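You operate a simulated robot arm through the tools that you are given. There is no shell and no other tool. Be economical: measure what you need, move in short steps, check, and stop when the job is done.

You are at the controls of a simulated robot arm. One attempt, no reset.

TASK
Turn the hot iron down to silk, iron the cream scarf, park the iron and put the scarf away.
Fine: no scorch marks; dial off at the end; scarf in the ironing cupboard's drawer, shut again; leave the other scarves.

The check looks at the end state, three seconds after you hand in, the way a careful person would. Anything else that was tipped, shoved, dropped, spilled or broken makes it a failure.

THE ROBOT
A 7-joint arm with a two-finger parallel gripper, fixed in place. Base frame: the origin is at the foot of the arm, x ahead of it, y to its left, z up. Readings come in cm, rad, newtons and seconds.
With the tool pointing down near the work surface it reaches from about 10 to 84 cm from the base axis. Its first joint turns from -2.007 to 2.007 rad. Payload 3.91 kg.
Tool frame: the origin (TCP) lies between the finger pads and is the grasp point; the fingertips stand 3 cm ahead of it; z points along the fingers, y is the line along which they close. Largest opening 11 cm; finger width 2, thickness 1; the body of the gripper, 4.8 by 11.2 cm, starts 5.5 cm behind the TCP.
Orientation is that of the tool frame in the base frame, as a unit quaternion [x, y, z, w]. With the fingers straight down and closing along the base's y, the tool's x points along the base's -x, its y along +y and its z along -z.

THE INTERFACE
- The arm moves only by the tool nudge_tool. Its argument "steps" is a list of rows, each a list of 7 numbers: the turn, a rotation vector about the tool's x, y, z in units of 45 degrees (1.0 is 45 degrees), then the shift along the tool's x, y, z in units of 250 mm (1.0 is 250 mm), then the gripper command, from -1 (shut) to 1 (fully open), values between in proportion. In form: [[wx, wy, wz, tx, ty, tz, grip], ...]. A call has 1 to 8 rows; each row is the pose to reach, as a shift and turn from the pose commanded when the call began, along the tool's axes at that moment. A call with a number of a shift or a turn outside -1 to 1 is refused whole. Each row takes 0.2 s and may step no farther than 5 cm and 0.15 rad from the row before; otherwise, or with a gripper value out of range, the whole call is refused. Where a pose cannot be reached the arm comes as near as it can. A force on the tool above 40 N (or 10 N above the force at the start of the call, whichever is more), or a blocked arm, ends the call early, and 0.2 s more pass. Each finger travels about 15.3 cm/s and halts on what it meets, pressing with about 34 N; the grip force reading is that of the motor and also rises with nothing between the fingers. The clock runs only during rows and for 0.2 s after the last one: add rows that repeat a pose to give the fingers time. It gives the time, the measured TCP pose, the force on the tool (base axes), the opening and the grip force at its end, in the units of the frame above (readings bear some noise), with the torque about the TCP (base axes, N m) and any sound that the robot's microphone picked up.
- Cameras (640 x 400 px; columns grow to the right, rows downward): "scene" is fixed at [23.26, 65.61, 163.91]; the picture's right is [-0.97, -0.25, 0.00], its down [-0.13, 0.49, -0.86] and it looks along [0.21, -0.84, -0.51] (base axes); focal length 338 px, centre (320, 200). "wrist" rides on the gripper at [7.3, 1.7, -10.3] in the tool frame; the picture's right is [-0.23, 0.97, 0.00], its down [-0.76, -0.18, -0.62] and it looks along [-0.61, -0.14, 0.78] (tool axes); focal length 222 px, centre (320, 200). There is no depth. A picture from a camera that has moved, and an enlarged one, comes with that camera's place and axes in the base frame and with its lens. The place of the scene camera against the robot may be out by one fixed shift of up to 1.8 cm in any direction.
- camera(camera): a new picture of that camera. No time passes.
- lift_body(by): slides the trunk up (or, below 0, down) by that many cm; the arm rides with it, the base frame stays. It gives what a move gives, with no picture.
- zoom(camera, box): a new picture of the part [left, top, right, bottom] of that camera's present view, enlarged. No time passes.
- sign_off(): hands the job in; it is judged then, once.

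Go step by step. Nothing tells you positions but the pictures and the camera data: compare them with the known pose of the tool, close in by small moves and look again before you grip or let go. The budget is 120 turns and 84 pictures, counting those below and the enlarged ones. Unless the task says otherwise, let go and move clear before handing in, and close with one line.

The tools are called after "Emit:" as name(argument=value, ...) on one line, values as JSON. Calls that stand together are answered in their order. nudge_tool: Moves the arm, as the interface text tells. Its arguments: {"type":"object","properties":{"steps":{"type":"array","items":{"type":"array","items":{"type":"number"}}}},"required":["steps"]} The other tools are called the same way: lift_body (by) slides the trunk up or down; camera (camera) takes a picture; zoom (camera, box) takes an enlarged picture of a part of a camera's view; sign_off () hands the job in.

At the start:

```text
clock: 0.0
tool_pos: [42.51, -35.54, 135.32]
tcp_rot: [0.001, 1.0, -0.001, 0.0]
force: [-0.4, 0.4, -0.1]
moment: [-0.01, -0.03, -0.01]
opening: 10.98
grip_force: 0.0
trunk travel left (down, up): [-87.5, 11.5]
```

scene: 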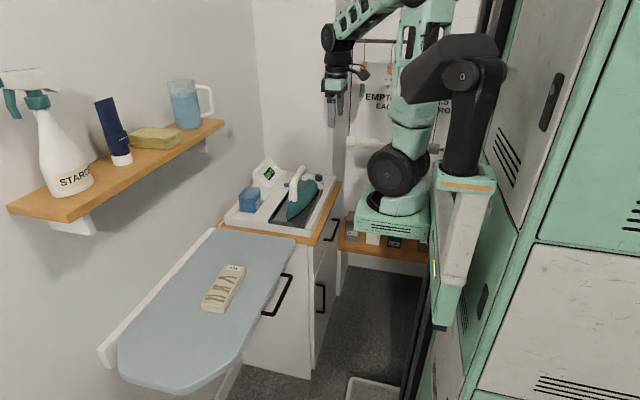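
wrist: 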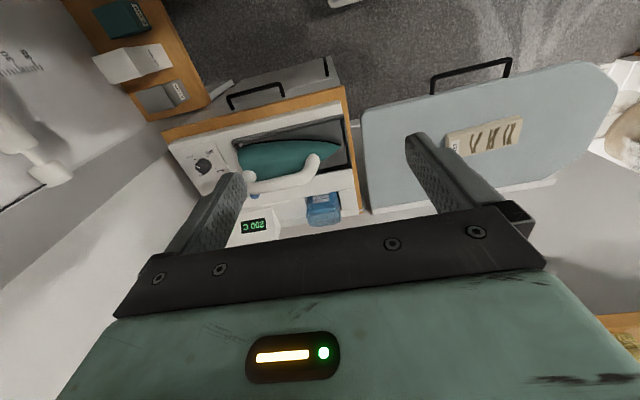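

I see an ironing board with a folded cream scarf on it, and a cabinet carrying the iron on a station with a dial and a display. I'll look closer before moving.

Emit:
zoom(camera="scene", box=[210, 140, 370, 240])

Emit:
zoom(camera="scene", box=[100, 220, 360, 400])

Emit:
zoom(camera="wrist", box=[150, 70, 390, 220])

Emit:
zoom(camera="scene", box=[320, 30, 480, 130])

```text
4.00 times, centred on (290, 190) of scene
camera zoom: at [23.26, 65.61, 163.91], right [-0.97, -0.25, 0.0], down [-0.13, 0.49, -0.86], along [0.21, -0.84, -0.51], focal length 1352 px, centre (440, 240)
```

zoom: 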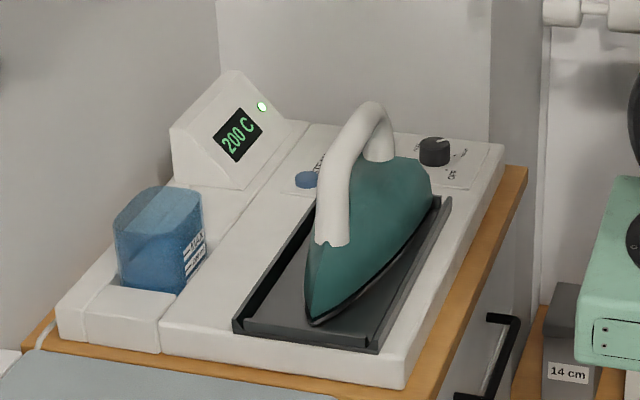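

```text
2.22 times, centred on (230, 310) of scene
camera zoom: at [23.26, 65.61, 163.91], right [-0.97, -0.25, 0.0], down [-0.13, 0.49, -0.86], along [0.21, -0.84, -0.51], focal length 751 px, centre (520, -44)
```

zoom: 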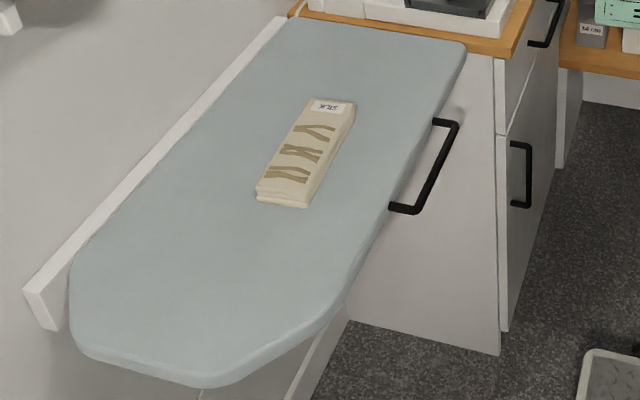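

```text
2.67 times, centred on (270, 145) of wrist
camera zoom: at [35.37, -33.9, 145.6], right [0.23, 0.97, 0.0], down [0.76, -0.18, 0.62], along [0.61, -0.14, -0.78], focal length 592 px, centre (453, 347)
```

zoom: 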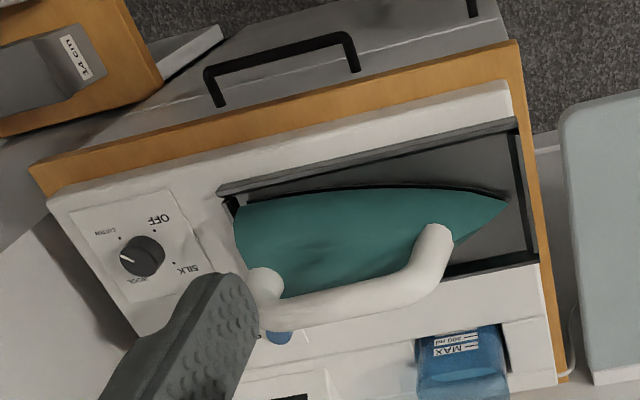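

```text
4.00 times, centred on (400, 80) of scene
camera zoom: at [23.26, 65.61, 163.91], right [-0.97, -0.25, 0.0], down [-0.13, 0.49, -0.86], along [0.21, -0.84, -0.51], focal length 1352 px, centre (0, 680)
```

zoom: 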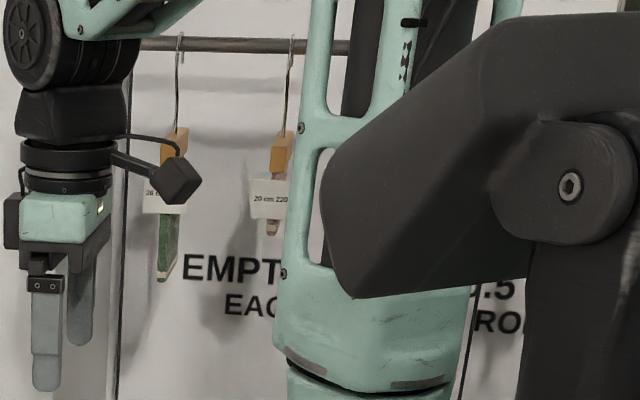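

The iron stands at about (60, -47, 96), the dial near (58, -72, 92) and the scarf near (68, 2, 91). I want to see how the arm is built and how it moves, so I'll make a modest move and look again.

Emit:
nudge_tool(steps=[[0, 0, 0, 0, -0.1, 0.15, 1], [0, 0, 0, 0, -0.2, 0.3, 1], [0, 0, 0, 0, -0.3, 0.45, 1], [0, 0, 0, 0, -0.4, 0.6, 1]])

Emit:
camera(camera="scene")

Emit:
camera(camera="wrist")

```text
clock: 1.0
tool_pos: [42.51, -45.7, 120.37]
tcp_rot: [-0.001, 1.0, 0.0, 0.0]
force: [-1.3, 0.2, 0.3]
moment: [-0.04, -0.01, 0.02]
opening: 11.03
grip_force: 0.1
trunk travel left (down, up): [-87.5, 11.5]
```

```text
77 pictures are left
```

scene: 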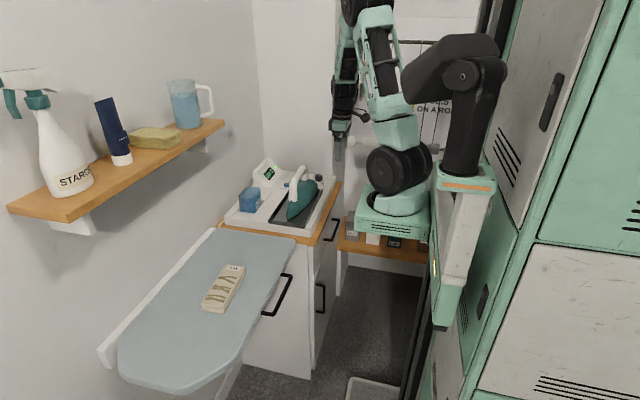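

```text
76 pictures are left
camera wrist: at [35.21, -43.88, 130.58], right [0.23, 0.97, 0.0], down [0.76, -0.18, 0.62], along [0.61, -0.14, -0.78], focal length 222 px, centre (320, 200)
```

wrist: 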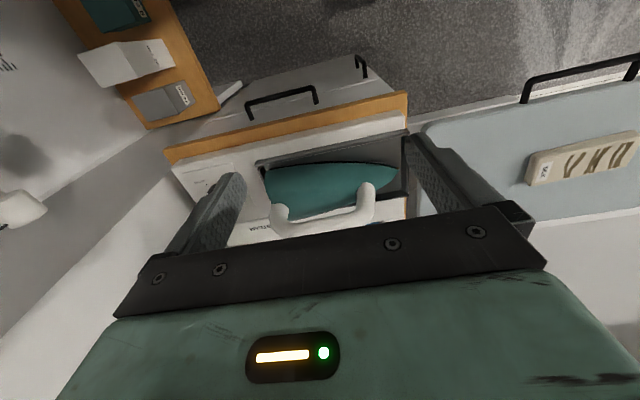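

The plinth arm is the one that moves, and the black one is static. I'll move toward the dial, staying above the iron.

Emit:
nudge_tool(steps=[[0, 0, 0, -0.04, -0.16, 0.04, 1], [0, 0, 0, -0.08, -0.32, 0.1, 1], [0, 0, 0, -0.12, -0.48, 0.2, 1], [0, 0, 0, -0.16, -0.64, 0.3, 1], [0, 0, 0, -0.2, -0.8, 0.4, 1]])

Emit:
camera(camera="scene")

Emit:
camera(camera="wrist")

```text
clock: 2.2
tool_pos: [47.47, -65.61, 110.39]
tcp_rot: [0.0, 1.0, 0.0, 0.0]
force: [-0.4, 0.0, -0.7]
moment: [-0.01, -0.04, -0.03]
opening: 10.99
grip_force: 0.1
trunk travel left (down, up): [-87.5, 11.5]
```

```text
75 pictures are left
```

scene: 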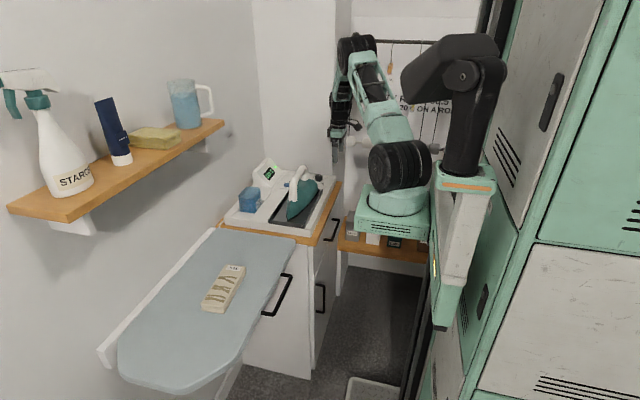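

```text
74 pictures are left
camera wrist: at [40.22, -63.91, 120.68], right [0.23, 0.97, 0.0], down [0.76, -0.18, 0.62], along [0.61, -0.14, -0.78], focal length 222 px, centre (320, 200)
```

wrist: 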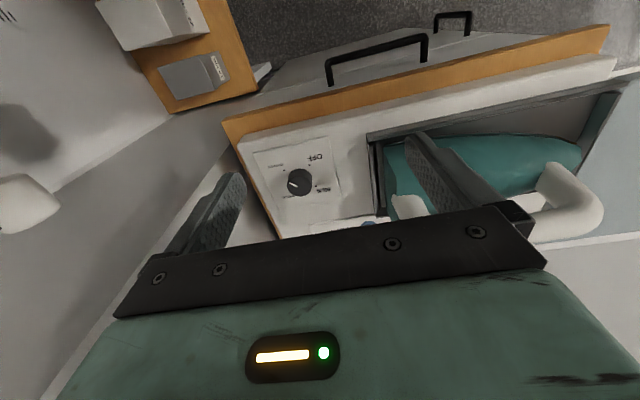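

The dial is now in clear view, so I'll zoom in on it.

Emit:
zoom(camera="wrist", box=[240, 130, 368, 210])

```text
5.00 times, centred on (304, 170) of wrist
camera zoom: at [40.22, -63.91, 120.68], right [0.23, 0.97, 0.0], down [0.76, -0.18, 0.62], along [0.61, -0.14, -0.78], focal length 1111 px, centre (400, 350)
```

zoom: 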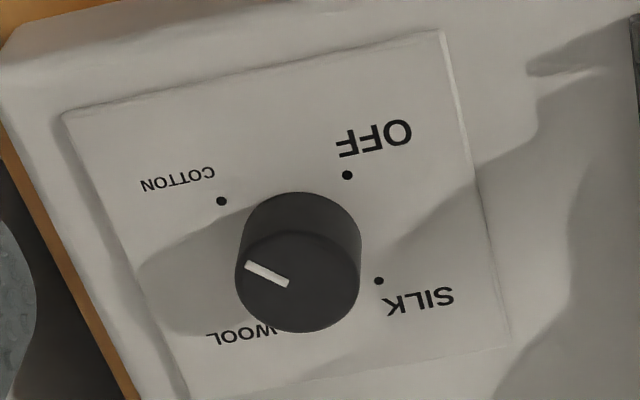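

The dial points to COTTON (200 C). From above the order is OFF, SILK, WOOL, COTTON going clockwise, so SILK means turning about 180° counter-clockwise. The knob axis is at about (59.3, -71.7) with its top near z=92. That is far out, so I'll test whether I can reach above it.

Emit:
nudge_tool(steps=[[0, 0, 0, -0.16, -0.08, 0, 0.1], [0, 0, 0, -0.32, -0.16, 0, 0.1], [0, 0, 0, -0.47, -0.244, 0, 0.1], [0, 0, 0, -0.47, -0.244, 0, 0.1]])

Emit:
camera(camera="wrist")

Emit:
camera(camera="scene")

```text
clock: 3.2
tool_pos: [59.29, -71.81, 110.1]
tcp_rot: [0.001, 1.0, 0.001, 0.0]
force: [0.7, -0.5, -0.4]
moment: [-0.02, 0.04, 0.02]
opening: 6.04
grip_force: 0.0
trunk travel left (down, up): [-87.5, 11.5]
```

```text
72 pictures are left
camera wrist: at [52.09, -70.02, 120.54], right [0.23, 0.97, 0.0], down [0.76, -0.18, 0.62], along [0.61, -0.14, -0.78], focal length 222 px, centre (320, 200)
```

wrist: 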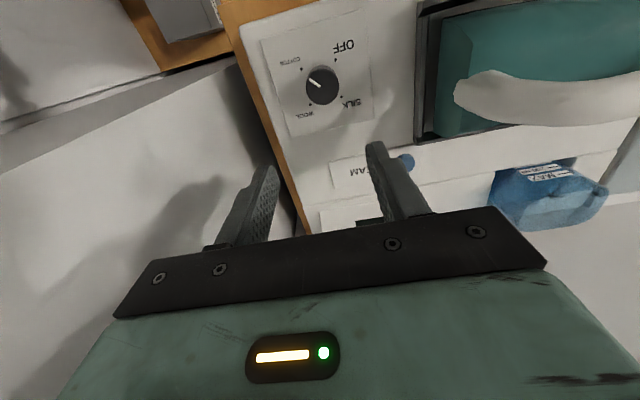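

```text
71 pictures are left
```

scene: 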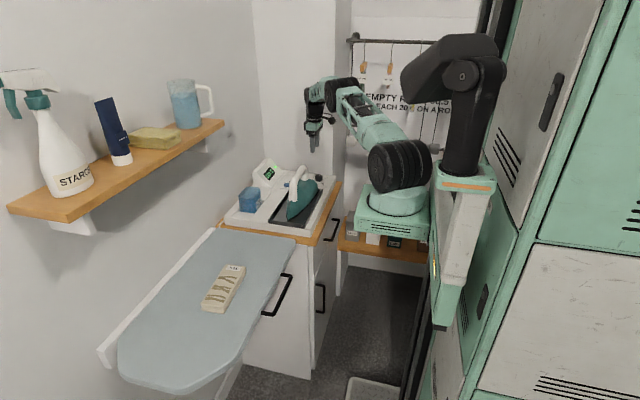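

The tool can reach above the dial. I'll zoom in to locate the knob precisely.

Emit:
zoom(camera="wrist", box=[250, 10, 410, 110])

Emit:
zoom(camera="scene", box=[340, 40, 500, 140])

```text
4.00 times, centred on (330, 60) of wrist
camera zoom: at [52.09, -70.02, 120.54], right [0.23, 0.97, 0.0], down [0.76, -0.18, 0.62], along [0.61, -0.14, -0.78], focal length 888 px, centre (280, 760)
```

zoom: 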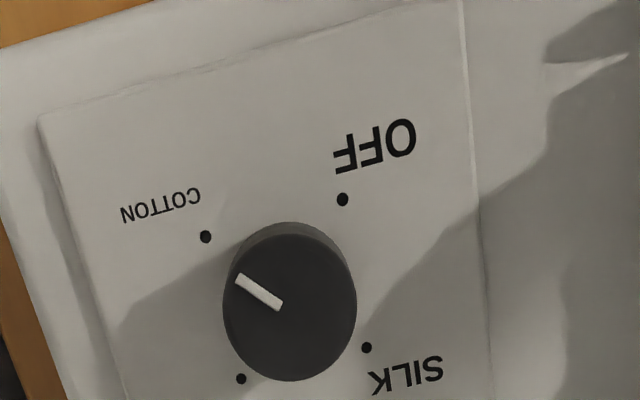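

```text
4.00 times, centred on (420, 90) of scene
camera zoom: at [23.26, 65.61, 163.91], right [-0.97, -0.25, 0.0], down [-0.13, 0.49, -0.86], along [0.21, -0.84, -0.51], focal length 1352 px, centre (-80, 640)
```

zoom: 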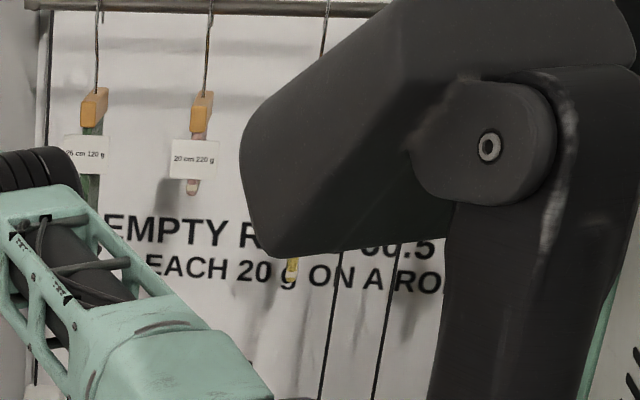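

The knob axis is at about (57.4, -70.9), its plate at z≈92.7 and its top at z≈94.6, and its diameter is about 3.6. I'll move over it with 45° of pre-rotation and then check.

Emit:
nudge_tool(steps=[[0, 0, 0.16, 0.02, 0.01, 0.05, 0.1], [0, 0, 0.33, 0.04, 0.02, 0.1, 0.1], [0, 0, 0.5, 0.06, 0.03, 0.16, 0.1], [0, 0, 0.66, 0.076, 0.036, 0.22, 0.1], [0, 0, 0.83, 0.076, 0.036, 0.29, 0.1], [0, 0, 1, 0.076, 0.036, 0.36, 0.1], [0, 0, 1, 0.076, 0.036, 0.36, 0.1]])

Emit:
camera(camera="wrist")

Emit:
zoom(camera="scene", box=[230, 80, 390, 240])

```text
clock: 4.8
tool_pos: [57.41, -70.94, 101.24]
tcp_rot: [0.384, 0.923, 0.0, 0.0]
force: [-0.4, -0.4, 0.6]
moment: [-0.02, -0.02, -0.03]
opening: 6.03
grip_force: 0.1
trunk travel left (down, up): [-87.5, 11.5]
```

```text
68 pictures are left
camera wrist: at [53.52, -64.54, 111.55], right [0.85, 0.53, 0.0], down [0.41, -0.67, 0.62], along [0.33, -0.53, -0.78], focal length 222 px, centre (320, 200)
```

wrist: 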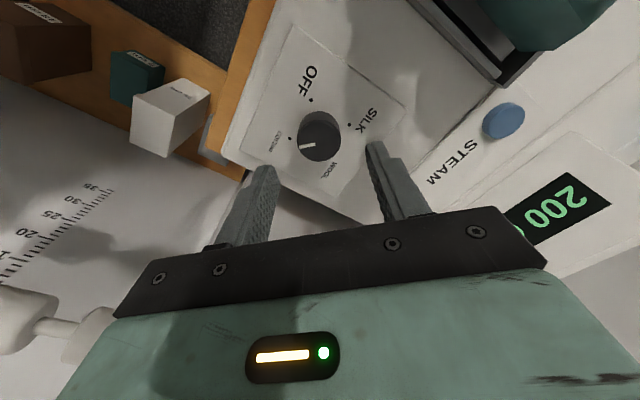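

```text
2.50 times, centred on (310, 160) of scene
camera zoom: at [23.26, 65.61, 163.91], right [-0.97, -0.25, 0.0], down [-0.13, 0.49, -0.86], along [0.21, -0.84, -0.51], focal length 845 px, centre (345, 300)
```

zoom: 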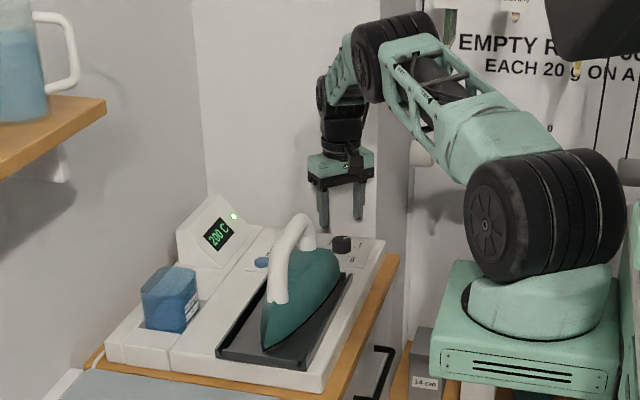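

The alignment agrees to within a few millimetres. I'll descend and close on the knob.

Emit:
nudge_tool(steps=[[0, 0, 0, 0, 0, 0.1, 0.1], [0, 0, 0, 0, 0, 0.2, 0.1], [0, 0, 0, 0, 0, 0.2, 0.1], [0, 0, 0, 0, 0, 0.2, -0.2], [0, 0, 0, 0, 0, 0.2, -0.6], [0, 0, 0, 0, 0, 0.2, -0.6]])

Emit:
camera(camera="wrist")

```text
clock: 6.2
tool_pos: [57.37, -70.98, 96.2]
tcp_rot: [0.383, 0.924, 0.0, 0.0]
force: [-3.3, -5.7, -1.4]
moment: [-0.24, -0.35, 0.01]
opening: 3.53
grip_force: 45.0
trunk travel left (down, up): [-87.5, 11.5]
```

```text
66 pictures are left
camera wrist: at [53.46, -64.62, 106.58], right [0.85, 0.53, 0.0], down [0.41, -0.66, 0.62], along [0.33, -0.53, -0.78], focal length 222 px, centre (320, 200)
```

wrist: 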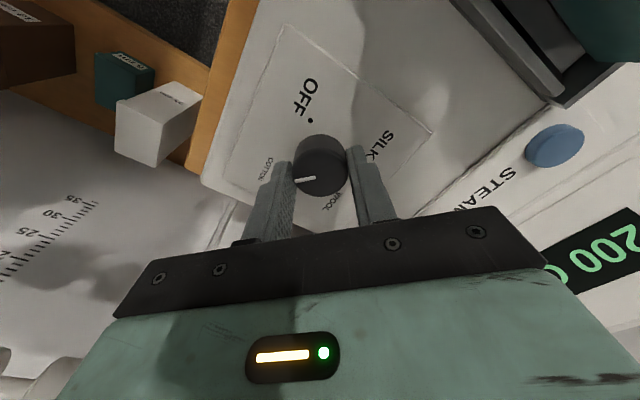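

The knob is gripped. I'll turn it counter-clockwise from above, which is negative tool z.

Emit:
nudge_tool(steps=[[0, 0, -0.16, 0, 0, 0.2, -0.6], [0, 0, -0.33, 0, 0, 0.2, -0.6]])

```text
clock: 6.6
tool_pos: [58.03, -71.63, 95.6]
tcp_rot: [0.337, 0.941, -0.007, 0.013]
force: [-11.2, 20.9, 53.2]
moment: [2.02, 0.17, 0.31]
opening: 3.57
grip_force: 13.7
trunk travel left (down, up): [-87.5, 11.5]
stopped in row 2: the force on the tool passed its limit at 177 N (the readings are from after the stop); the commanded pose is now the measured one
```

I made a mistake: I left the downward shift in that call, so the tool pressed on the plate. I'll release, rise, and inspect.

Emit:
nudge_tool(steps=[[0, 0, 0, 0, 0, -0.02, 0.1], [0, 0, 0, 0, 0, -0.04, 0.1], [0, 0, 0, 0, 0, -0.12, 0.1], [0, 0, 0, 0, 0, -0.2, 0.1], [0, 0, 0, 0, 0, -0.2, 0.1]])

Emit:
camera(camera="wrist")

Emit:
zoom(camera="scene", box=[210, 120, 370, 240])

```text
clock: 7.8
tool_pos: [57.94, -71.55, 99.41]
tcp_rot: [0.338, 0.941, -0.004, 0.008]
force: [0.2, 0.2, 0.0]
moment: [0.01, 0.0, -0.02]
opening: 6.03
grip_force: 0.1
trunk travel left (down, up): [-87.5, 11.5]
```

```text
65 pictures are left
camera wrist: at [53.33, -65.44, 109.62], right [0.79, 0.61, 0.0], down [0.47, -0.61, 0.64], along [0.39, -0.51, -0.77], focal length 222 px, centre (320, 200)
```

wrist: 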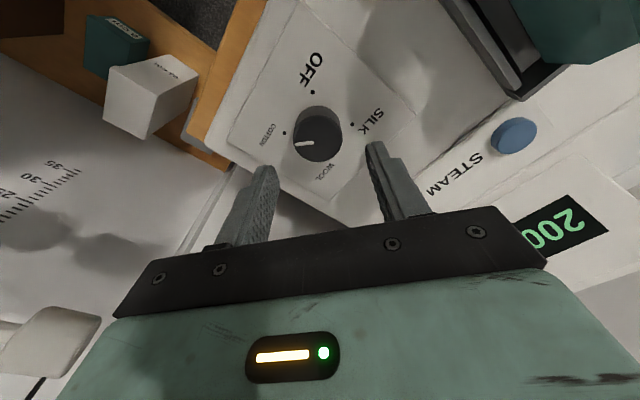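

```text
3.33 times, centred on (290, 180) of scene
camera zoom: at [23.26, 65.61, 163.91], right [-0.97, -0.25, 0.0], down [-0.13, 0.49, -0.86], along [0.21, -0.84, -0.51], focal length 1127 px, centre (420, 267)
```

zoom: 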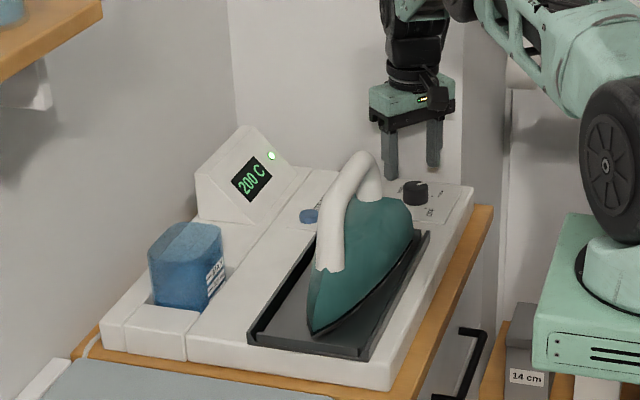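

Nothing is damaged and the dial has barely moved. I'll recentre, remove the slight tilt, grip and turn, all relative to this pose.

Emit:
nudge_tool(steps=[[0, 0.023, 0, 0.033, 0.006, 0.06, 0.1], [0, 0.023, 0, 0.033, 0.006, 0.124, 0.1], [0, 0.023, 0, 0.033, 0.006, 0.124, -0.6], [0, 0.023, 0, 0.033, 0.006, 0.124, -0.6], [0, 0.023, -0.18, 0.033, 0.006, 0.124, -0.6], [0, 0.023, -0.36, 0.033, 0.006, 0.124, -0.6], [0, 0.023, -0.54, 0.033, 0.006, 0.124, -0.6], [0, 0.023, -0.72, 0.033, 0.006, 0.124, -0.6]])

Emit:
camera(camera="wrist")

```text
clock: 9.6
tool_pos: [57.36, -70.98, 96.16]
tcp_rot: [0.062, 0.998, -0.004, -0.004]
force: [-4.8, -2.3, -11.6]
moment: [0.4, -0.97, -0.01]
opening: 3.55
grip_force: 45.3
trunk travel left (down, up): [-87.5, 11.5]
```

```text
63 pictures are left
camera wrist: at [50.49, -68.34, 106.59], right [0.34, 0.94, -0.01], down [0.74, -0.27, 0.62], along [0.58, -0.22, -0.78], focal length 222 px, centre (320, 200)
```

wrist: 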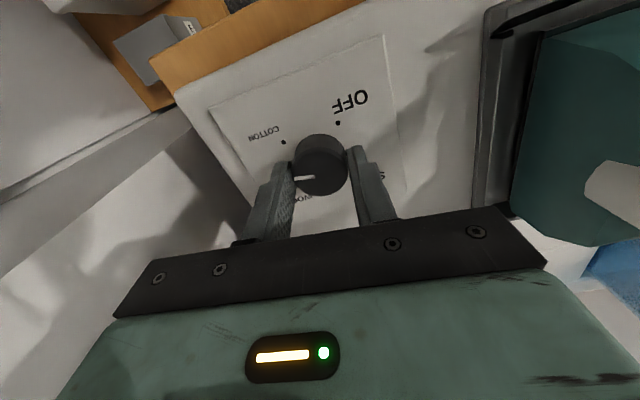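

The knob is turning with the gripper, so I'll continue.

Emit:
nudge_tool(steps=[[0, 0, -0.18, 0, 0, 0, -0.6], [0, 0, -0.36, 0, 0, 0, -0.6], [0, 0, -0.54, 0, 0, 0, -0.6], [0, 0, -0.72, 0, 0, 0, -0.6], [0, 0, -0.88, 0, 0, 0, -0.6], [0, 0, -1, 0, 0, 0, -0.6]])

Emit:
nudge_tool(steps=[[0, 0, -0.18, 0, 0, 0, -0.6], [0, 0, -0.36, 0, 0, 0, -0.6], [0, 0, -0.54, 0, 0, 0, -0.6], [0, 0, -0.72, 0, 0, 0, -0.6], [0, 0, -0.88, 0, 0, 0, -0.6], [0, 0, -1, 0, 0, 0, -0.6]])

Emit:
camera(camera="wrist")

```text
clock: 11.0
tool_pos: [57.41, -70.96, 96.34]
tcp_rot: [-0.326, 0.946, -0.002, -0.004]
force: [-7.3, 5.3, -15.4]
moment: [0.47, 0.2, -0.02]
opening: 3.57
grip_force: 45.1
trunk travel left (down, up): [-87.5, 11.5]
```

```text
clock: 12.4
tool_pos: [57.38, -71.01, 96.23]
tcp_rot: [-0.663, 0.749, 0.001, -0.004]
force: [-16.5, 13.7, -18.9]
moment: [-0.44, 0.04, -0.01]
opening: 3.55
grip_force: 45.0
trunk travel left (down, up): [-87.5, 11.5]
```

```text
62 pictures are left
camera wrist: at [54.9, -77.85, 106.65], right [-0.94, 0.34, 0.0], down [0.27, 0.74, 0.62], along [0.21, 0.58, -0.79], focal length 222 px, centre (320, 200)
```

wrist: 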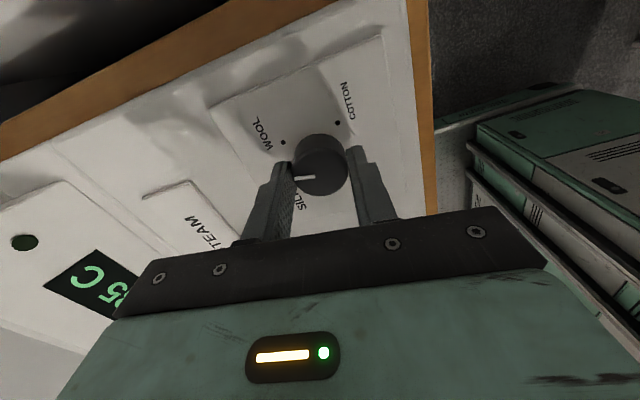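

The pointer is now at about -20°, just past WOOL, and SILK is at +45°. I'll regrip to relieve the built-up side force and turn another 65°.

Emit:
nudge_tool(steps=[[0, 0, 0, 0, 0, 0, 0.0], [0, 0, 0, 0, 0, 0, 0.0], [0, 0, 0, 0, 0, 0, -0.6], [0, 0, 0, 0, 0, 0, -0.6], [0, 0, -0.18, 0, 0, 0, -0.6], [0, 0, -0.36, 0, 0, 0, -0.6], [0, 0, -0.54, 0, 0, 0, -0.6], [0, 0, -0.72, 0, 0, 0, -0.6]])

Emit:
nudge_tool(steps=[[0, 0, -0.18, 0, 0, 0, -0.6], [0, 0, -0.36, 0, 0, 0, -0.6], [0, 0, -0.54, 0, 0, 0, -0.6], [0, 0, -0.72, 0, 0, 0, -0.6]])

Emit:
camera(camera="wrist")

```text
clock: 14.2
tool_pos: [57.44, -71.17, 96.45]
tcp_rot: [0.846, -0.533, 0.001, 0.005]
force: [-5.0, -8.3, 13.7]
moment: [-0.93, -0.64, 0.01]
opening: 3.54
grip_force: 45.0
trunk travel left (down, up): [-87.5, 11.5]
```

```text
clock: 15.2
tool_pos: [57.29, -71.08, 96.0]
tcp_rot: [0.921, -0.389, -0.003, 0.003]
force: [-13.0, 7.6, -27.6]
moment: [0.41, -0.6, -0.03]
opening: 3.49
grip_force: 45.3
out of reach, approached as far as the arm can: row 3, 4
trunk travel left (down, up): [-87.5, 11.5]
```

```text
61 pictures are left
camera wrist: at [61.27, -77.24, 106.29], right [-0.86, -0.52, 0.01], down [-0.4, 0.67, 0.62], along [-0.33, 0.53, -0.78], focal length 222 px, centre (320, 200)
```

wrist: 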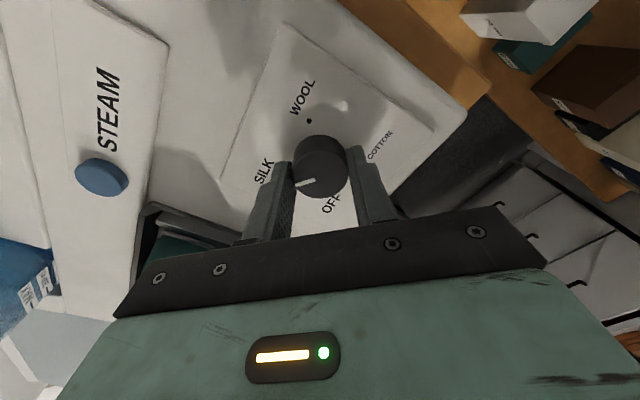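

I've hit the yaw limit, but the pointer now looks to be at SILK. I'll release, rise straight up and read it.

Emit:
nudge_tool(steps=[[0, 0, 0, 0, 0, 0, 0.1], [0, 0, 0, 0, 0, 0, 0.1], [0, 0, 0, 0, 0, -0.1, 0.1], [0, 0, 0, 0, 0, -0.25, 0.1], [0, 0, 0, 0, 0, -0.4, 0.1]])

Emit:
zoom(camera="wrist", box=[240, 50, 400, 180])

Emit:
zoom(camera="scene", box=[210, 120, 370, 240])

```text
clock: 16.4
tool_pos: [57.37, -71.01, 106.15]
tcp_rot: [0.921, -0.389, -0.001, 0.004]
force: [-0.6, 0.2, -0.1]
moment: [0.0, 0.03, 0.0]
opening: 6.05
grip_force: 0.1
trunk travel left (down, up): [-87.5, 11.5]
```

```text
3.08 times, centred on (320, 115) of wrist
camera zoom: at [61.34, -77.27, 116.62], right [-0.86, -0.52, 0.01], down [-0.4, 0.67, 0.62], along [-0.33, 0.53, -0.78], focal length 684 px, centre (320, 462)
```

zoom: 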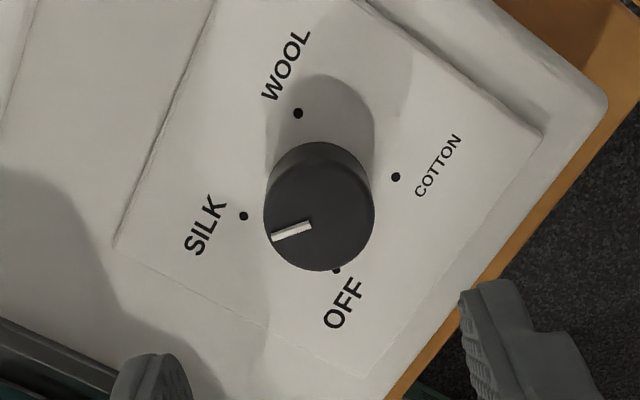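

```text
3.33 times, centred on (290, 180) of scene
camera zoom: at [23.26, 65.61, 163.91], right [-0.97, -0.25, 0.0], down [-0.13, 0.49, -0.86], along [0.21, -0.84, -0.51], focal length 1127 px, centre (420, 267)
```

zoom: 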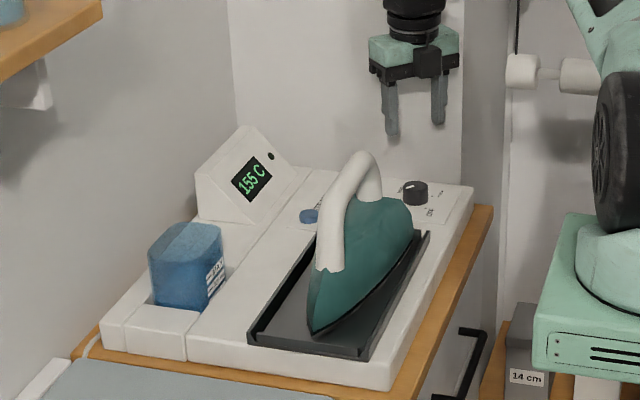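

The dial reads SILK and the iron is cooling (155 C now). I'll rotate to yaw -90 and look along the iron from behind.

Emit:
nudge_tool(steps=[[0, 0, 0.18, 0, 0, -0.05, 0.1], [0, 0, 0.36, 0, 0, -0.1, 0.5], [0, 0, 0.54, 0, 0, -0.15, 0.5], [0, 0, 0.72, 0, 0, -0.2, 0.5], [0, 0, 0.88, 0, 0, -0.2, 0.5], [0, 0, 0.98, 0, 0, -0.2, 0.5]])

Emit:
camera(camera="wrist")

```text
clock: 17.8
tool_pos: [57.59, -70.92, 111.36]
tcp_rot: [-0.707, 0.707, -0.002, -0.004]
force: [-0.5, -0.1, -0.3]
moment: [-0.01, 0.02, 0.0]
opening: 8.25
grip_force: 0.1
trunk travel left (down, up): [-87.5, 11.5]
```

```text
58 pictures are left
camera wrist: at [55.87, -78.06, 121.79], right [-0.97, 0.23, 0.0], down [0.18, 0.77, 0.62], along [0.14, 0.6, -0.79], focal length 222 px, centre (320, 200)
```

wrist: 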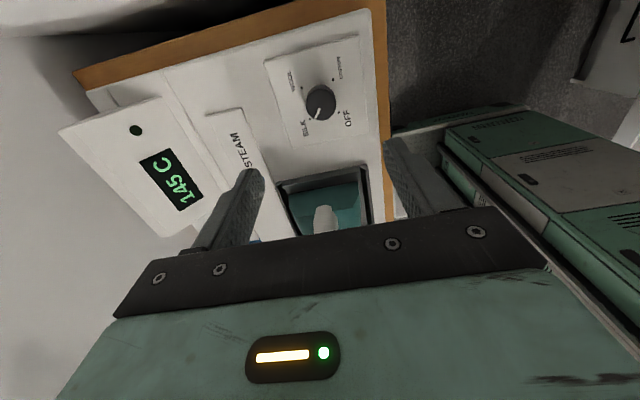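

The temperature is 145 C and falling. I'll move over the iron at this yaw to see the handle between the fingers.

Emit:
nudge_tool(steps=[[0.004, -0.011, 0, -0.16, -0.02, -0.1, 0.5], [0.004, -0.011, 0, -0.33, -0.04, -0.184, 0.5], [0.004, -0.011, 0, -0.5, -0.06, -0.184, 0.5], [0.004, -0.011, 0, -0.67, -0.08, -0.184, 0.5], [0.004, -0.011, 0, -0.84, -0.096, -0.184, 0.5], [0.004, -0.011, 0, -0.84, -0.096, -0.184, 0.5]])

Emit:
camera(camera="wrist")

```text
clock: 19.2
tool_pos: [59.93, -49.88, 115.73]
tcp_rot: [0.708, -0.707, 0.0, 0.0]
force: [0.3, -0.4, -0.7]
moment: [-0.01, 0.0, 0.0]
opening: 8.28
grip_force: 0.1
trunk travel left (down, up): [-87.5, 11.5]
```

```text
57 pictures are left
camera wrist: at [58.32, -57.05, 126.12], right [-0.97, 0.23, 0.0], down [0.18, 0.76, 0.62], along [0.14, 0.61, -0.78], focal length 222 px, centre (320, 200)
```

wrist: 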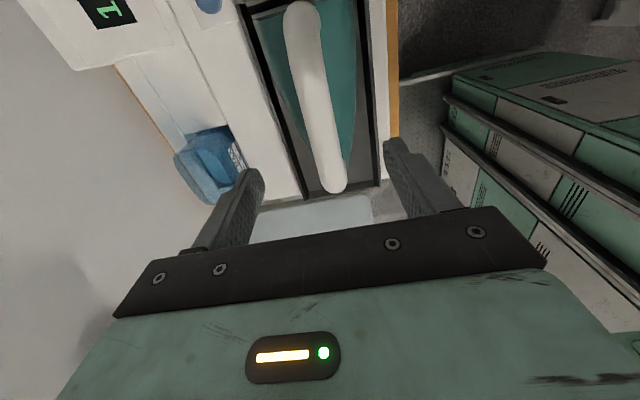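

The handle bar lies nearly along y with its middle near (60.2, -50.7) and its top at z≈104. I'll align and go partway down, then check from the side and read the temperature.

Emit:
nudge_tool(steps=[[0, 0, 0.07, 0.015, -0.011, 0.12, 0.5], [0, 0, 0.07, 0.03, -0.011, 0.24, 0.5], [0, 0, 0.07, 0.03, -0.011, 0.36, 0.5], [0, 0, 0.07, 0.03, -0.011, 0.36, 0.5]])

Emit:
camera(camera="wrist")

Emit:
zoom(camera="scene", box=[220, 120, 360, 240])

```text
clock: 20.2
tool_pos: [60.32, -50.7, 106.7]
tcp_rot: [-0.688, 0.726, 0.0, 0.0]
force: [-0.2, -0.9, -0.5]
moment: [0.02, -0.01, 0.04]
opening: 8.26
grip_force: 0.1
trunk travel left (down, up): [-87.5, 11.5]
```

```text
56 pictures are left
camera wrist: at [58.17, -57.76, 117.05], right [-0.96, 0.28, 0.0], down [0.22, 0.75, 0.62], along [0.17, 0.6, -0.78], focal length 222 px, centre (320, 200)
```

wrist: 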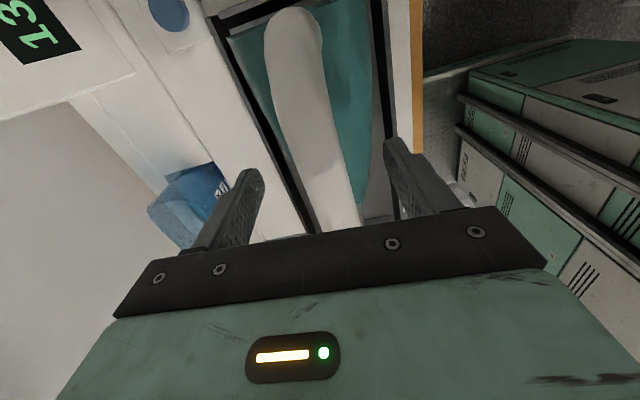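

```text
3.33 times, centred on (290, 180) of scene
camera zoom: at [23.26, 65.61, 163.91], right [-0.97, -0.25, 0.0], down [-0.13, 0.49, -0.86], along [0.21, -0.84, -0.51], focal length 1127 px, centre (420, 267)
```

zoom: 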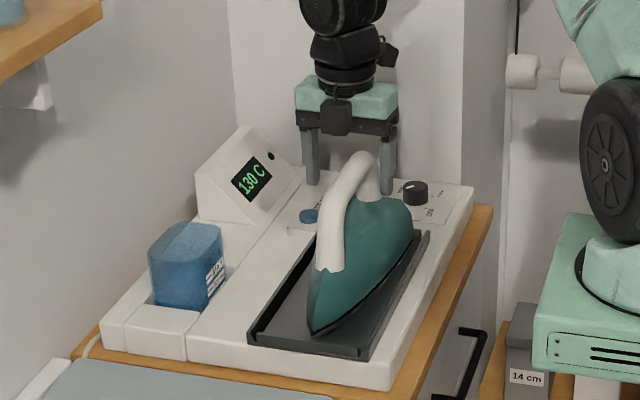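

The handle sits centred between the fingers. I'll descend to z≈102 and close.

Emit:
nudge_tool(steps=[[0, 0, 0, 0, 0, 0.07, 0.5], [0, 0, 0, 0, 0, 0.13, 0.5], [0, 0, 0, 0, 0, 0.188, 0.5], [0, 0, 0, 0, 0, 0.188, 0.5], [0, 0, 0, 0, 0, 0.188, -0.5], [0, 0, 0, 0, 0, 0.188, -0.5], [0, 0, 0, 0, 0, 0.188, -0.8]])

Emit:
camera(camera="wrist")

Emit:
zoom(camera="scene", box=[220, 120, 360, 240])

```text
clock: 21.8
tool_pos: [60.18, -50.61, 102.02]
tcp_rot: [-0.689, 0.725, 0.001, 0.0]
force: [0.5, 0.0, 0.4]
moment: [0.06, 0.01, 0.3]
opening: 2.55
grip_force: 33.9
trunk travel left (down, up): [-87.5, 11.5]
```

```text
54 pictures are left
camera wrist: at [58.15, -57.69, 112.45], right [-0.96, 0.28, 0.0], down [0.22, 0.75, 0.62], along [0.17, 0.6, -0.78], focal length 222 px, centre (320, 200)
```

wrist: 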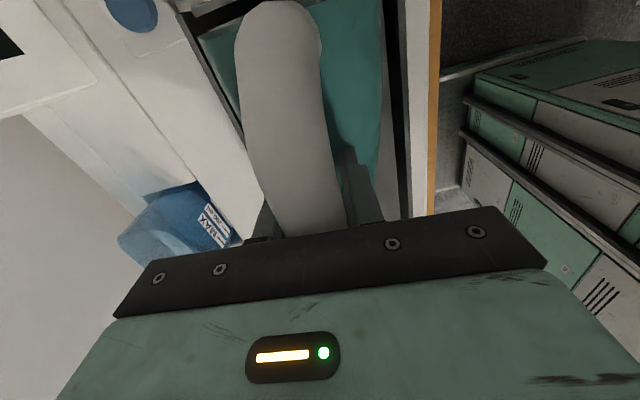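

```text
3.33 times, centred on (290, 180) of scene
camera zoom: at [23.26, 65.61, 163.91], right [-0.97, -0.25, 0.0], down [-0.13, 0.49, -0.86], along [0.21, -0.84, -0.51], focal length 1127 px, centre (420, 267)
```

zoom: 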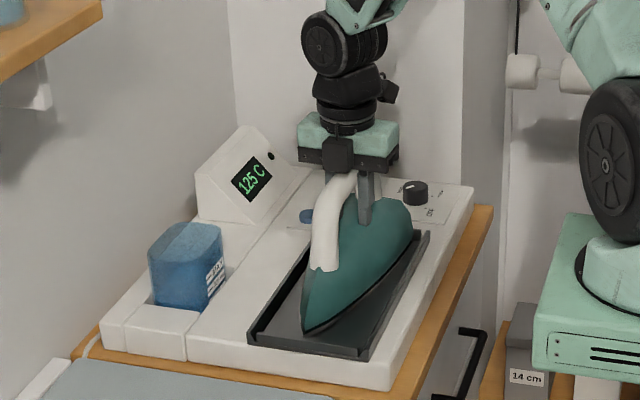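

The handle is gripped with an opening of 2.55, and the iron is at 125 C. I'll hold still and wait for it to settle at silk heat.

Emit:
nudge_tool(steps=[[0, 0, 0, 0, 0, 0, -0.8], [0, 0, 0, 0, 0, 0, -0.8], [0, 0, 0, 0, 0, 0, -0.8], [0, 0, 0, 0, 0, 0, -0.8], [0, 0, 0, 0, 0, 0, -0.8], [0, 0, 0, 0, 0, 0, -0.8], [0, 0, 0, 0, 0, 0, -0.8], [0, 0, 0, 0, 0, 0, -0.8]])

Emit:
nudge_tool(steps=[[0, 0, 0, 0, 0, 0, -0.8], [0, 0, 0, 0, 0, 0, -0.8], [0, 0, 0, 0, 0, 0, -0.8], [0, 0, 0, 0, 0, 0, -0.8], [0, 0, 0, 0, 0, 0, -0.8], [0, 0, 0, 0, 0, 0, -0.8], [0, 0, 0, 0, 0, 0, -0.8], [0, 0, 0, 0, 0, 0, -0.8]])

Emit:
nudge_tool(steps=[[0, 0, 0, 0, 0, 0, -0.8], [0, 0, 0, 0, 0, 0, -0.8], [0, 0, 0, 0, 0, 0, -0.8], [0, 0, 0, 0, 0, 0, -0.8], [0, 0, 0, 0, 0, 0, -0.8], [0, 0, 0, 0, 0, 0, -0.8], [0, 0, 0, 0, 0, 0, -0.8], [0, 0, 0, 0, 0, 0, -0.8]])

Emit:
zoom(camera="scene", box=[220, 120, 360, 240])

Emit:
zoom(camera="scene", box=[180, 230, 300, 320])

```text
clock: 23.6
tool_pos: [60.16, -50.64, 102.08]
tcp_rot: [-0.688, 0.726, 0.001, -0.001]
force: [-0.6, 0.7, -1.0]
moment: [0.12, -0.05, 0.12]
opening: 2.55
grip_force: 33.6
trunk travel left (down, up): [-87.5, 11.5]
```

```text
clock: 25.4
tool_pos: [60.17, -50.69, 101.99]
tcp_rot: [-0.687, 0.726, 0.001, 0.0]
force: [-0.3, -0.6, 0.1]
moment: [-0.07, 0.02, 0.12]
opening: 2.56
grip_force: 33.8
trunk travel left (down, up): [-87.5, 11.5]
```

```text
clock: 27.2
tool_pos: [60.16, -50.63, 102.02]
tcp_rot: [-0.688, 0.726, 0.0, -0.001]
force: [-0.1, -0.4, 0.0]
moment: [-0.03, 0.0, 0.18]
opening: 2.57
grip_force: 33.8
trunk travel left (down, up): [-87.5, 11.5]
```

```text
3.33 times, centred on (290, 180) of scene
camera zoom: at [23.26, 65.61, 163.91], right [-0.97, -0.25, 0.0], down [-0.13, 0.49, -0.86], along [0.21, -0.84, -0.51], focal length 1127 px, centre (420, 267)
```

zoom: 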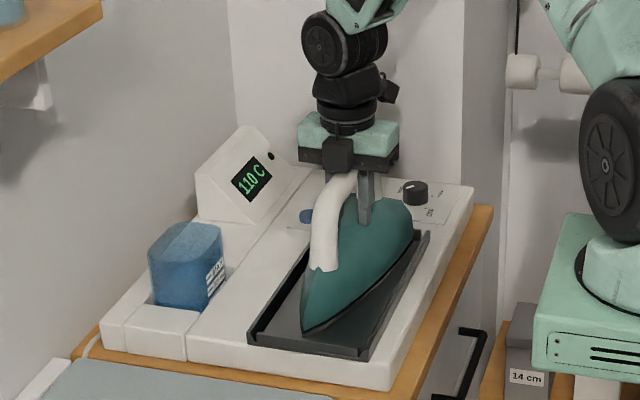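

```text
4.44 times, centred on (240, 275) of scene
camera zoom: at [23.26, 65.61, 163.91], right [-0.97, -0.25, 0.0], down [-0.13, 0.49, -0.86], along [0.21, -0.84, -0.51], focal length 1502 px, centre (676, -133)
```

zoom: 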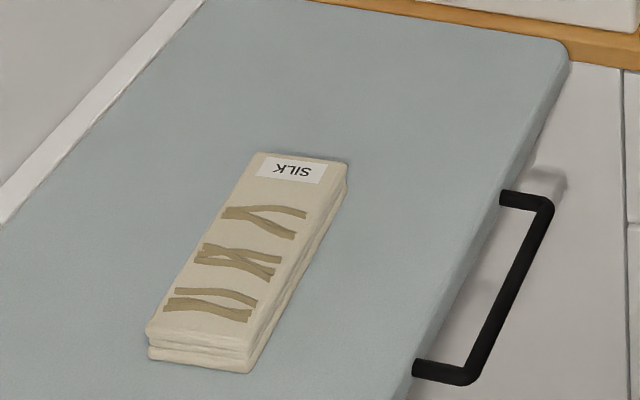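

The iron is at 110 C and still drifting down. I'll lift it straight up by 8 cm.

Emit:
nudge_tool(steps=[[0, 0, 0, 0, 0, -0.04, -0.8], [0, 0, 0, 0, 0, -0.12, -0.8], [0, 0, 0, 0, 0, -0.22, -0.8], [0, 0, 0, 0, 0, -0.32, -0.8], [0, 0, 0, 0, 0, -0.32, -0.8]])

Emit:
zoom(camera="scene", box=[220, 100, 360, 240])

```text
clock: 28.4
tool_pos: [60.2, -50.61, 110.03]
tcp_rot: [-0.688, 0.726, 0.001, 0.0]
force: [1.0, 0.5, -9.1]
moment: [-0.18, -0.01, -0.02]
opening: 2.56
grip_force: 34.0
trunk travel left (down, up): [-87.5, 11.5]
```

```text
2.86 times, centred on (290, 170) of scene
camera zoom: at [23.26, 65.61, 163.91], right [-0.97, -0.25, 0.0], down [-0.13, 0.49, -0.86], along [0.21, -0.84, -0.51], focal length 966 px, centre (406, 286)
```

zoom: 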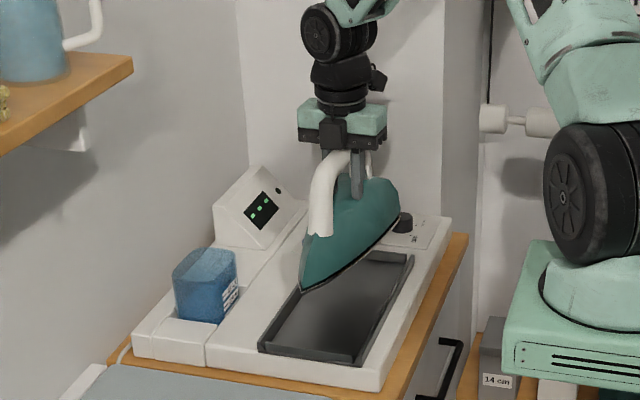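

The iron lifted level and weighs about 9 N. I'll carry it over the board, past the scarf at height, to get a view of the scarf behind it.

Emit:
nudge_tool(steps=[[0, 0, 0, -0.171, -0.008, 0, -0.8], [0, 0, 0, -0.342, -0.016, 0, -0.8], [0, 0, 0, -0.513, -0.023, 0, -0.8], [0, 0, 0, -0.684, -0.031, 0, -0.8], [0, 0, 0, -0.855, -0.039, 0, -0.8]])

Emit:
nudge_tool(steps=[[0, 0, 0, -0.171, -0.008, 0, -0.8], [0, 0, 0, -0.342, -0.016, 0, -0.8], [0, 0, 0, -0.513, -0.023, 0, -0.8], [0, 0, 0, -0.684, -0.031, 0, -0.8], [0, 0, 0, -0.855, -0.039, 0, -0.8]])

Emit:
nudge_tool(steps=[[0, 0, 0, -0.171, -0.008, 0, -0.8], [0, 0, 0, -0.342, -0.016, 0, -0.8], [0, 0, 0, -0.513, -0.023, 0, -0.8], [0, 0, 0, -0.684, -0.031, 0, -0.8], [0, 0, 0, -0.855, -0.039, 0, -0.8]])

Emit:
camera(camera="wrist")

Emit:
camera(camera="scene")

```text
clock: 29.6
tool_pos: [62.3, -29.47, 109.95]
tcp_rot: [-0.688, 0.726, 0.001, -0.001]
force: [-0.4, -0.6, -10.5]
moment: [-0.17, 0.0, 0.03]
opening: 2.55
grip_force: 33.9
trunk travel left (down, up): [-87.5, 11.5]
```

```text
clock: 30.8
tool_pos: [64.48, -8.14, 110.05]
tcp_rot: [-0.688, 0.726, 0.0, 0.0]
force: [0.4, -0.5, -10.0]
moment: [-0.16, 0.0, -0.02]
opening: 2.55
grip_force: 33.9
trunk travel left (down, up): [-87.5, 11.5]
```

```text
clock: 32.0
tool_pos: [66.49, 13.11, 110.01]
tcp_rot: [-0.688, 0.725, 0.0, 0.0]
force: [0.0, -0.8, -10.2]
moment: [-0.16, -0.02, 0.0]
opening: 2.58
grip_force: 33.7
trunk travel left (down, up): [-87.5, 11.5]
```

```text
49 pictures are left
camera wrist: at [64.55, 6.09, 120.44], right [-0.96, 0.28, 0.0], down [0.22, 0.75, 0.62], along [0.17, 0.6, -0.78], focal length 222 px, centre (320, 200)
```

wrist: 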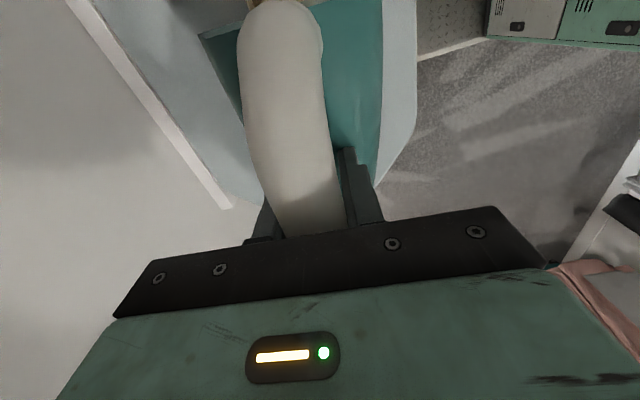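

```text
48 pictures are left
```

scene: 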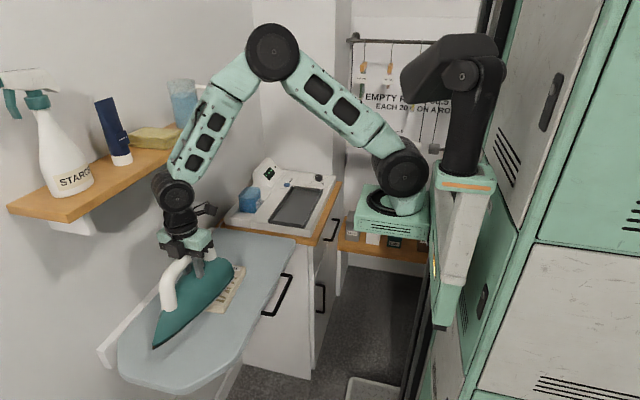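

The iron hangs over the far end of the scarf, which is centred near (66.5, 1, 92.5) and runs along y. I'll descend towards it and watch the force.

Emit:
nudge_tool(steps=[[0, 0, 0, 0, 0, 0.1, -0.8], [0, 0, 0, 0, 0, 0.2, -0.8], [0, 0, 0, 0, 0, 0.25, -0.8], [0, 0, 0, 0, 0, 0.25, -0.8]])

Emit:
zoom(camera="scene", box=[120, 220, 300, 360])

```text
clock: 33.0
tool_pos: [66.59, 13.27, 103.74]
tcp_rot: [-0.687, 0.726, 0.001, 0.0]
force: [-0.2, 0.0, -8.7]
moment: [-0.18, 0.01, 0.01]
opening: 2.56
grip_force: 34.0
trunk travel left (down, up): [-87.5, 11.5]
```

```text
2.86 times, centred on (210, 290) of scene
camera zoom: at [23.26, 65.61, 163.91], right [-0.97, -0.25, 0.0], down [-0.13, 0.49, -0.86], along [0.21, -0.84, -0.51], focal length 966 px, centre (634, -57)
```

zoom: 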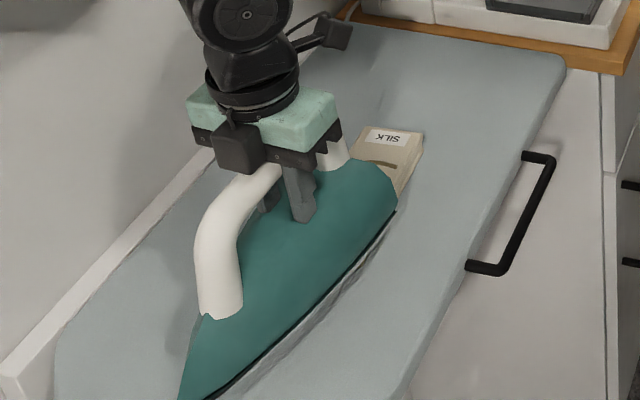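

The iron is still clear, so I'll lower it in small steps.

Emit:
nudge_tool(steps=[[0, 0, 0, 0, 0, 0.012, -0.8], [0, 0, 0, 0, 0, 0.024, -0.8], [0, 0, 0, 0, 0, 0.024, -0.8]])

Emit:
nudge_tool(steps=[[0, 0, 0, 0, 0, 0.012, -0.8], [0, 0, 0, 0, 0, 0.024, -0.8], [0, 0, 0, 0, 0, 0.024, -0.8]])

```text
clock: 33.8
tool_pos: [66.53, 13.32, 103.21]
tcp_rot: [-0.688, 0.726, 0.0, -0.001]
force: [0.0, 0.3, -8.8]
moment: [-0.18, 0.02, -0.02]
opening: 2.58
grip_force: 34.0
trunk travel left (down, up): [-87.5, 11.5]
```

```text
clock: 34.6
tool_pos: [66.62, 13.31, 102.52]
tcp_rot: [-0.688, 0.726, 0.001, 0.0]
force: [-0.5, -0.1, -9.0]
moment: [-0.2, -0.01, 0.03]
opening: 2.57
grip_force: 33.5
trunk travel left (down, up): [-87.5, 11.5]
```

Emit:
nudge_tool(steps=[[0, 0, 0, 0, 0, 0.012, -0.8], [0, 0, 0, 0, 0, 0.024, -0.8], [0, 0, 0, 0, 0, 0.024, -0.8]])

Emit:
nudge_tool(steps=[[0, 0, 0, 0, 0, 0.012, -0.8], [0, 0, 0, 0, 0, 0.024, -0.8], [0, 0, 0, 0, 0, 0.024, -0.8]])

Emit:
zoom(camera="scene", box=[140, 240, 280, 340])

```text
clock: 35.4
tool_pos: [66.59, 13.23, 102.17]
tcp_rot: [-0.688, 0.726, 0.0, 0.0]
force: [-0.4, 0.3, -6.4]
moment: [-0.29, 0.03, -0.04]
opening: 2.54
grip_force: 34.2
trunk travel left (down, up): [-87.5, 11.5]
```

```text
clock: 36.4
tool_pos: [66.68, 13.53, 101.84]
tcp_rot: [-0.688, 0.726, -0.001, 0.002]
force: [-6.9, -0.2, 19.6]
moment: [-1.37, 0.67, -0.27]
opening: 2.57
grip_force: 33.9
trunk travel left (down, up): [-87.5, 11.5]
stopped in row 3: the force on the tool passed its limit at 41 N (the readings are from after the stop); the commanded pose is now the measured one
```

```text
4.00 times, centred on (210, 290) of scene
camera zoom: at [23.26, 65.61, 163.91], right [-0.97, -0.25, 0.0], down [-0.13, 0.49, -0.86], along [0.21, -0.84, -0.51], focal length 1352 px, centre (760, -160)
```

zoom: 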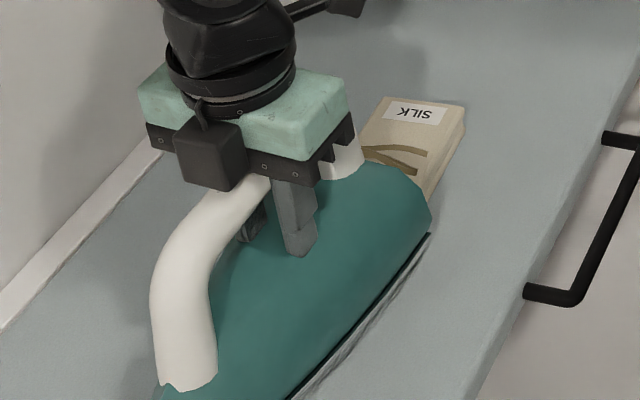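

The sole touches the scarf at TCP z≈102.1. I'll ease off slightly and sweep toward the label end without dwelling.

Emit:
nudge_tool(steps=[[0, 0, 0, 0.06, -0.005, -0.01, -0.8], [0, 0, 0, 0.15, -0.013, -0.009, -0.8], [0, 0, 0, 0.24, -0.02, -0.009, -0.8], [0, 0, 0, 0.33, -0.028, -0.009, -0.8], [0, 0, 0, 0.42, -0.035, -0.009, -0.8], [0, 0, 0, 0.51, -0.043, -0.009, -0.8], [0, 0, 0, 0.6, -0.05, -0.009, -0.8], [0, 0, 0, 0.68, -0.057, -0.009, -0.8]])

```text
clock: 38.2
tool_pos: [67.19, -3.46, 101.87]
tcp_rot: [-0.688, 0.726, -0.001, 0.003]
force: [0.7, 7.3, 23.8]
moment: [0.83, 0.3, -0.02]
opening: 2.55
grip_force: 33.9
trunk travel left (down, up): [-87.5, 11.5]
```

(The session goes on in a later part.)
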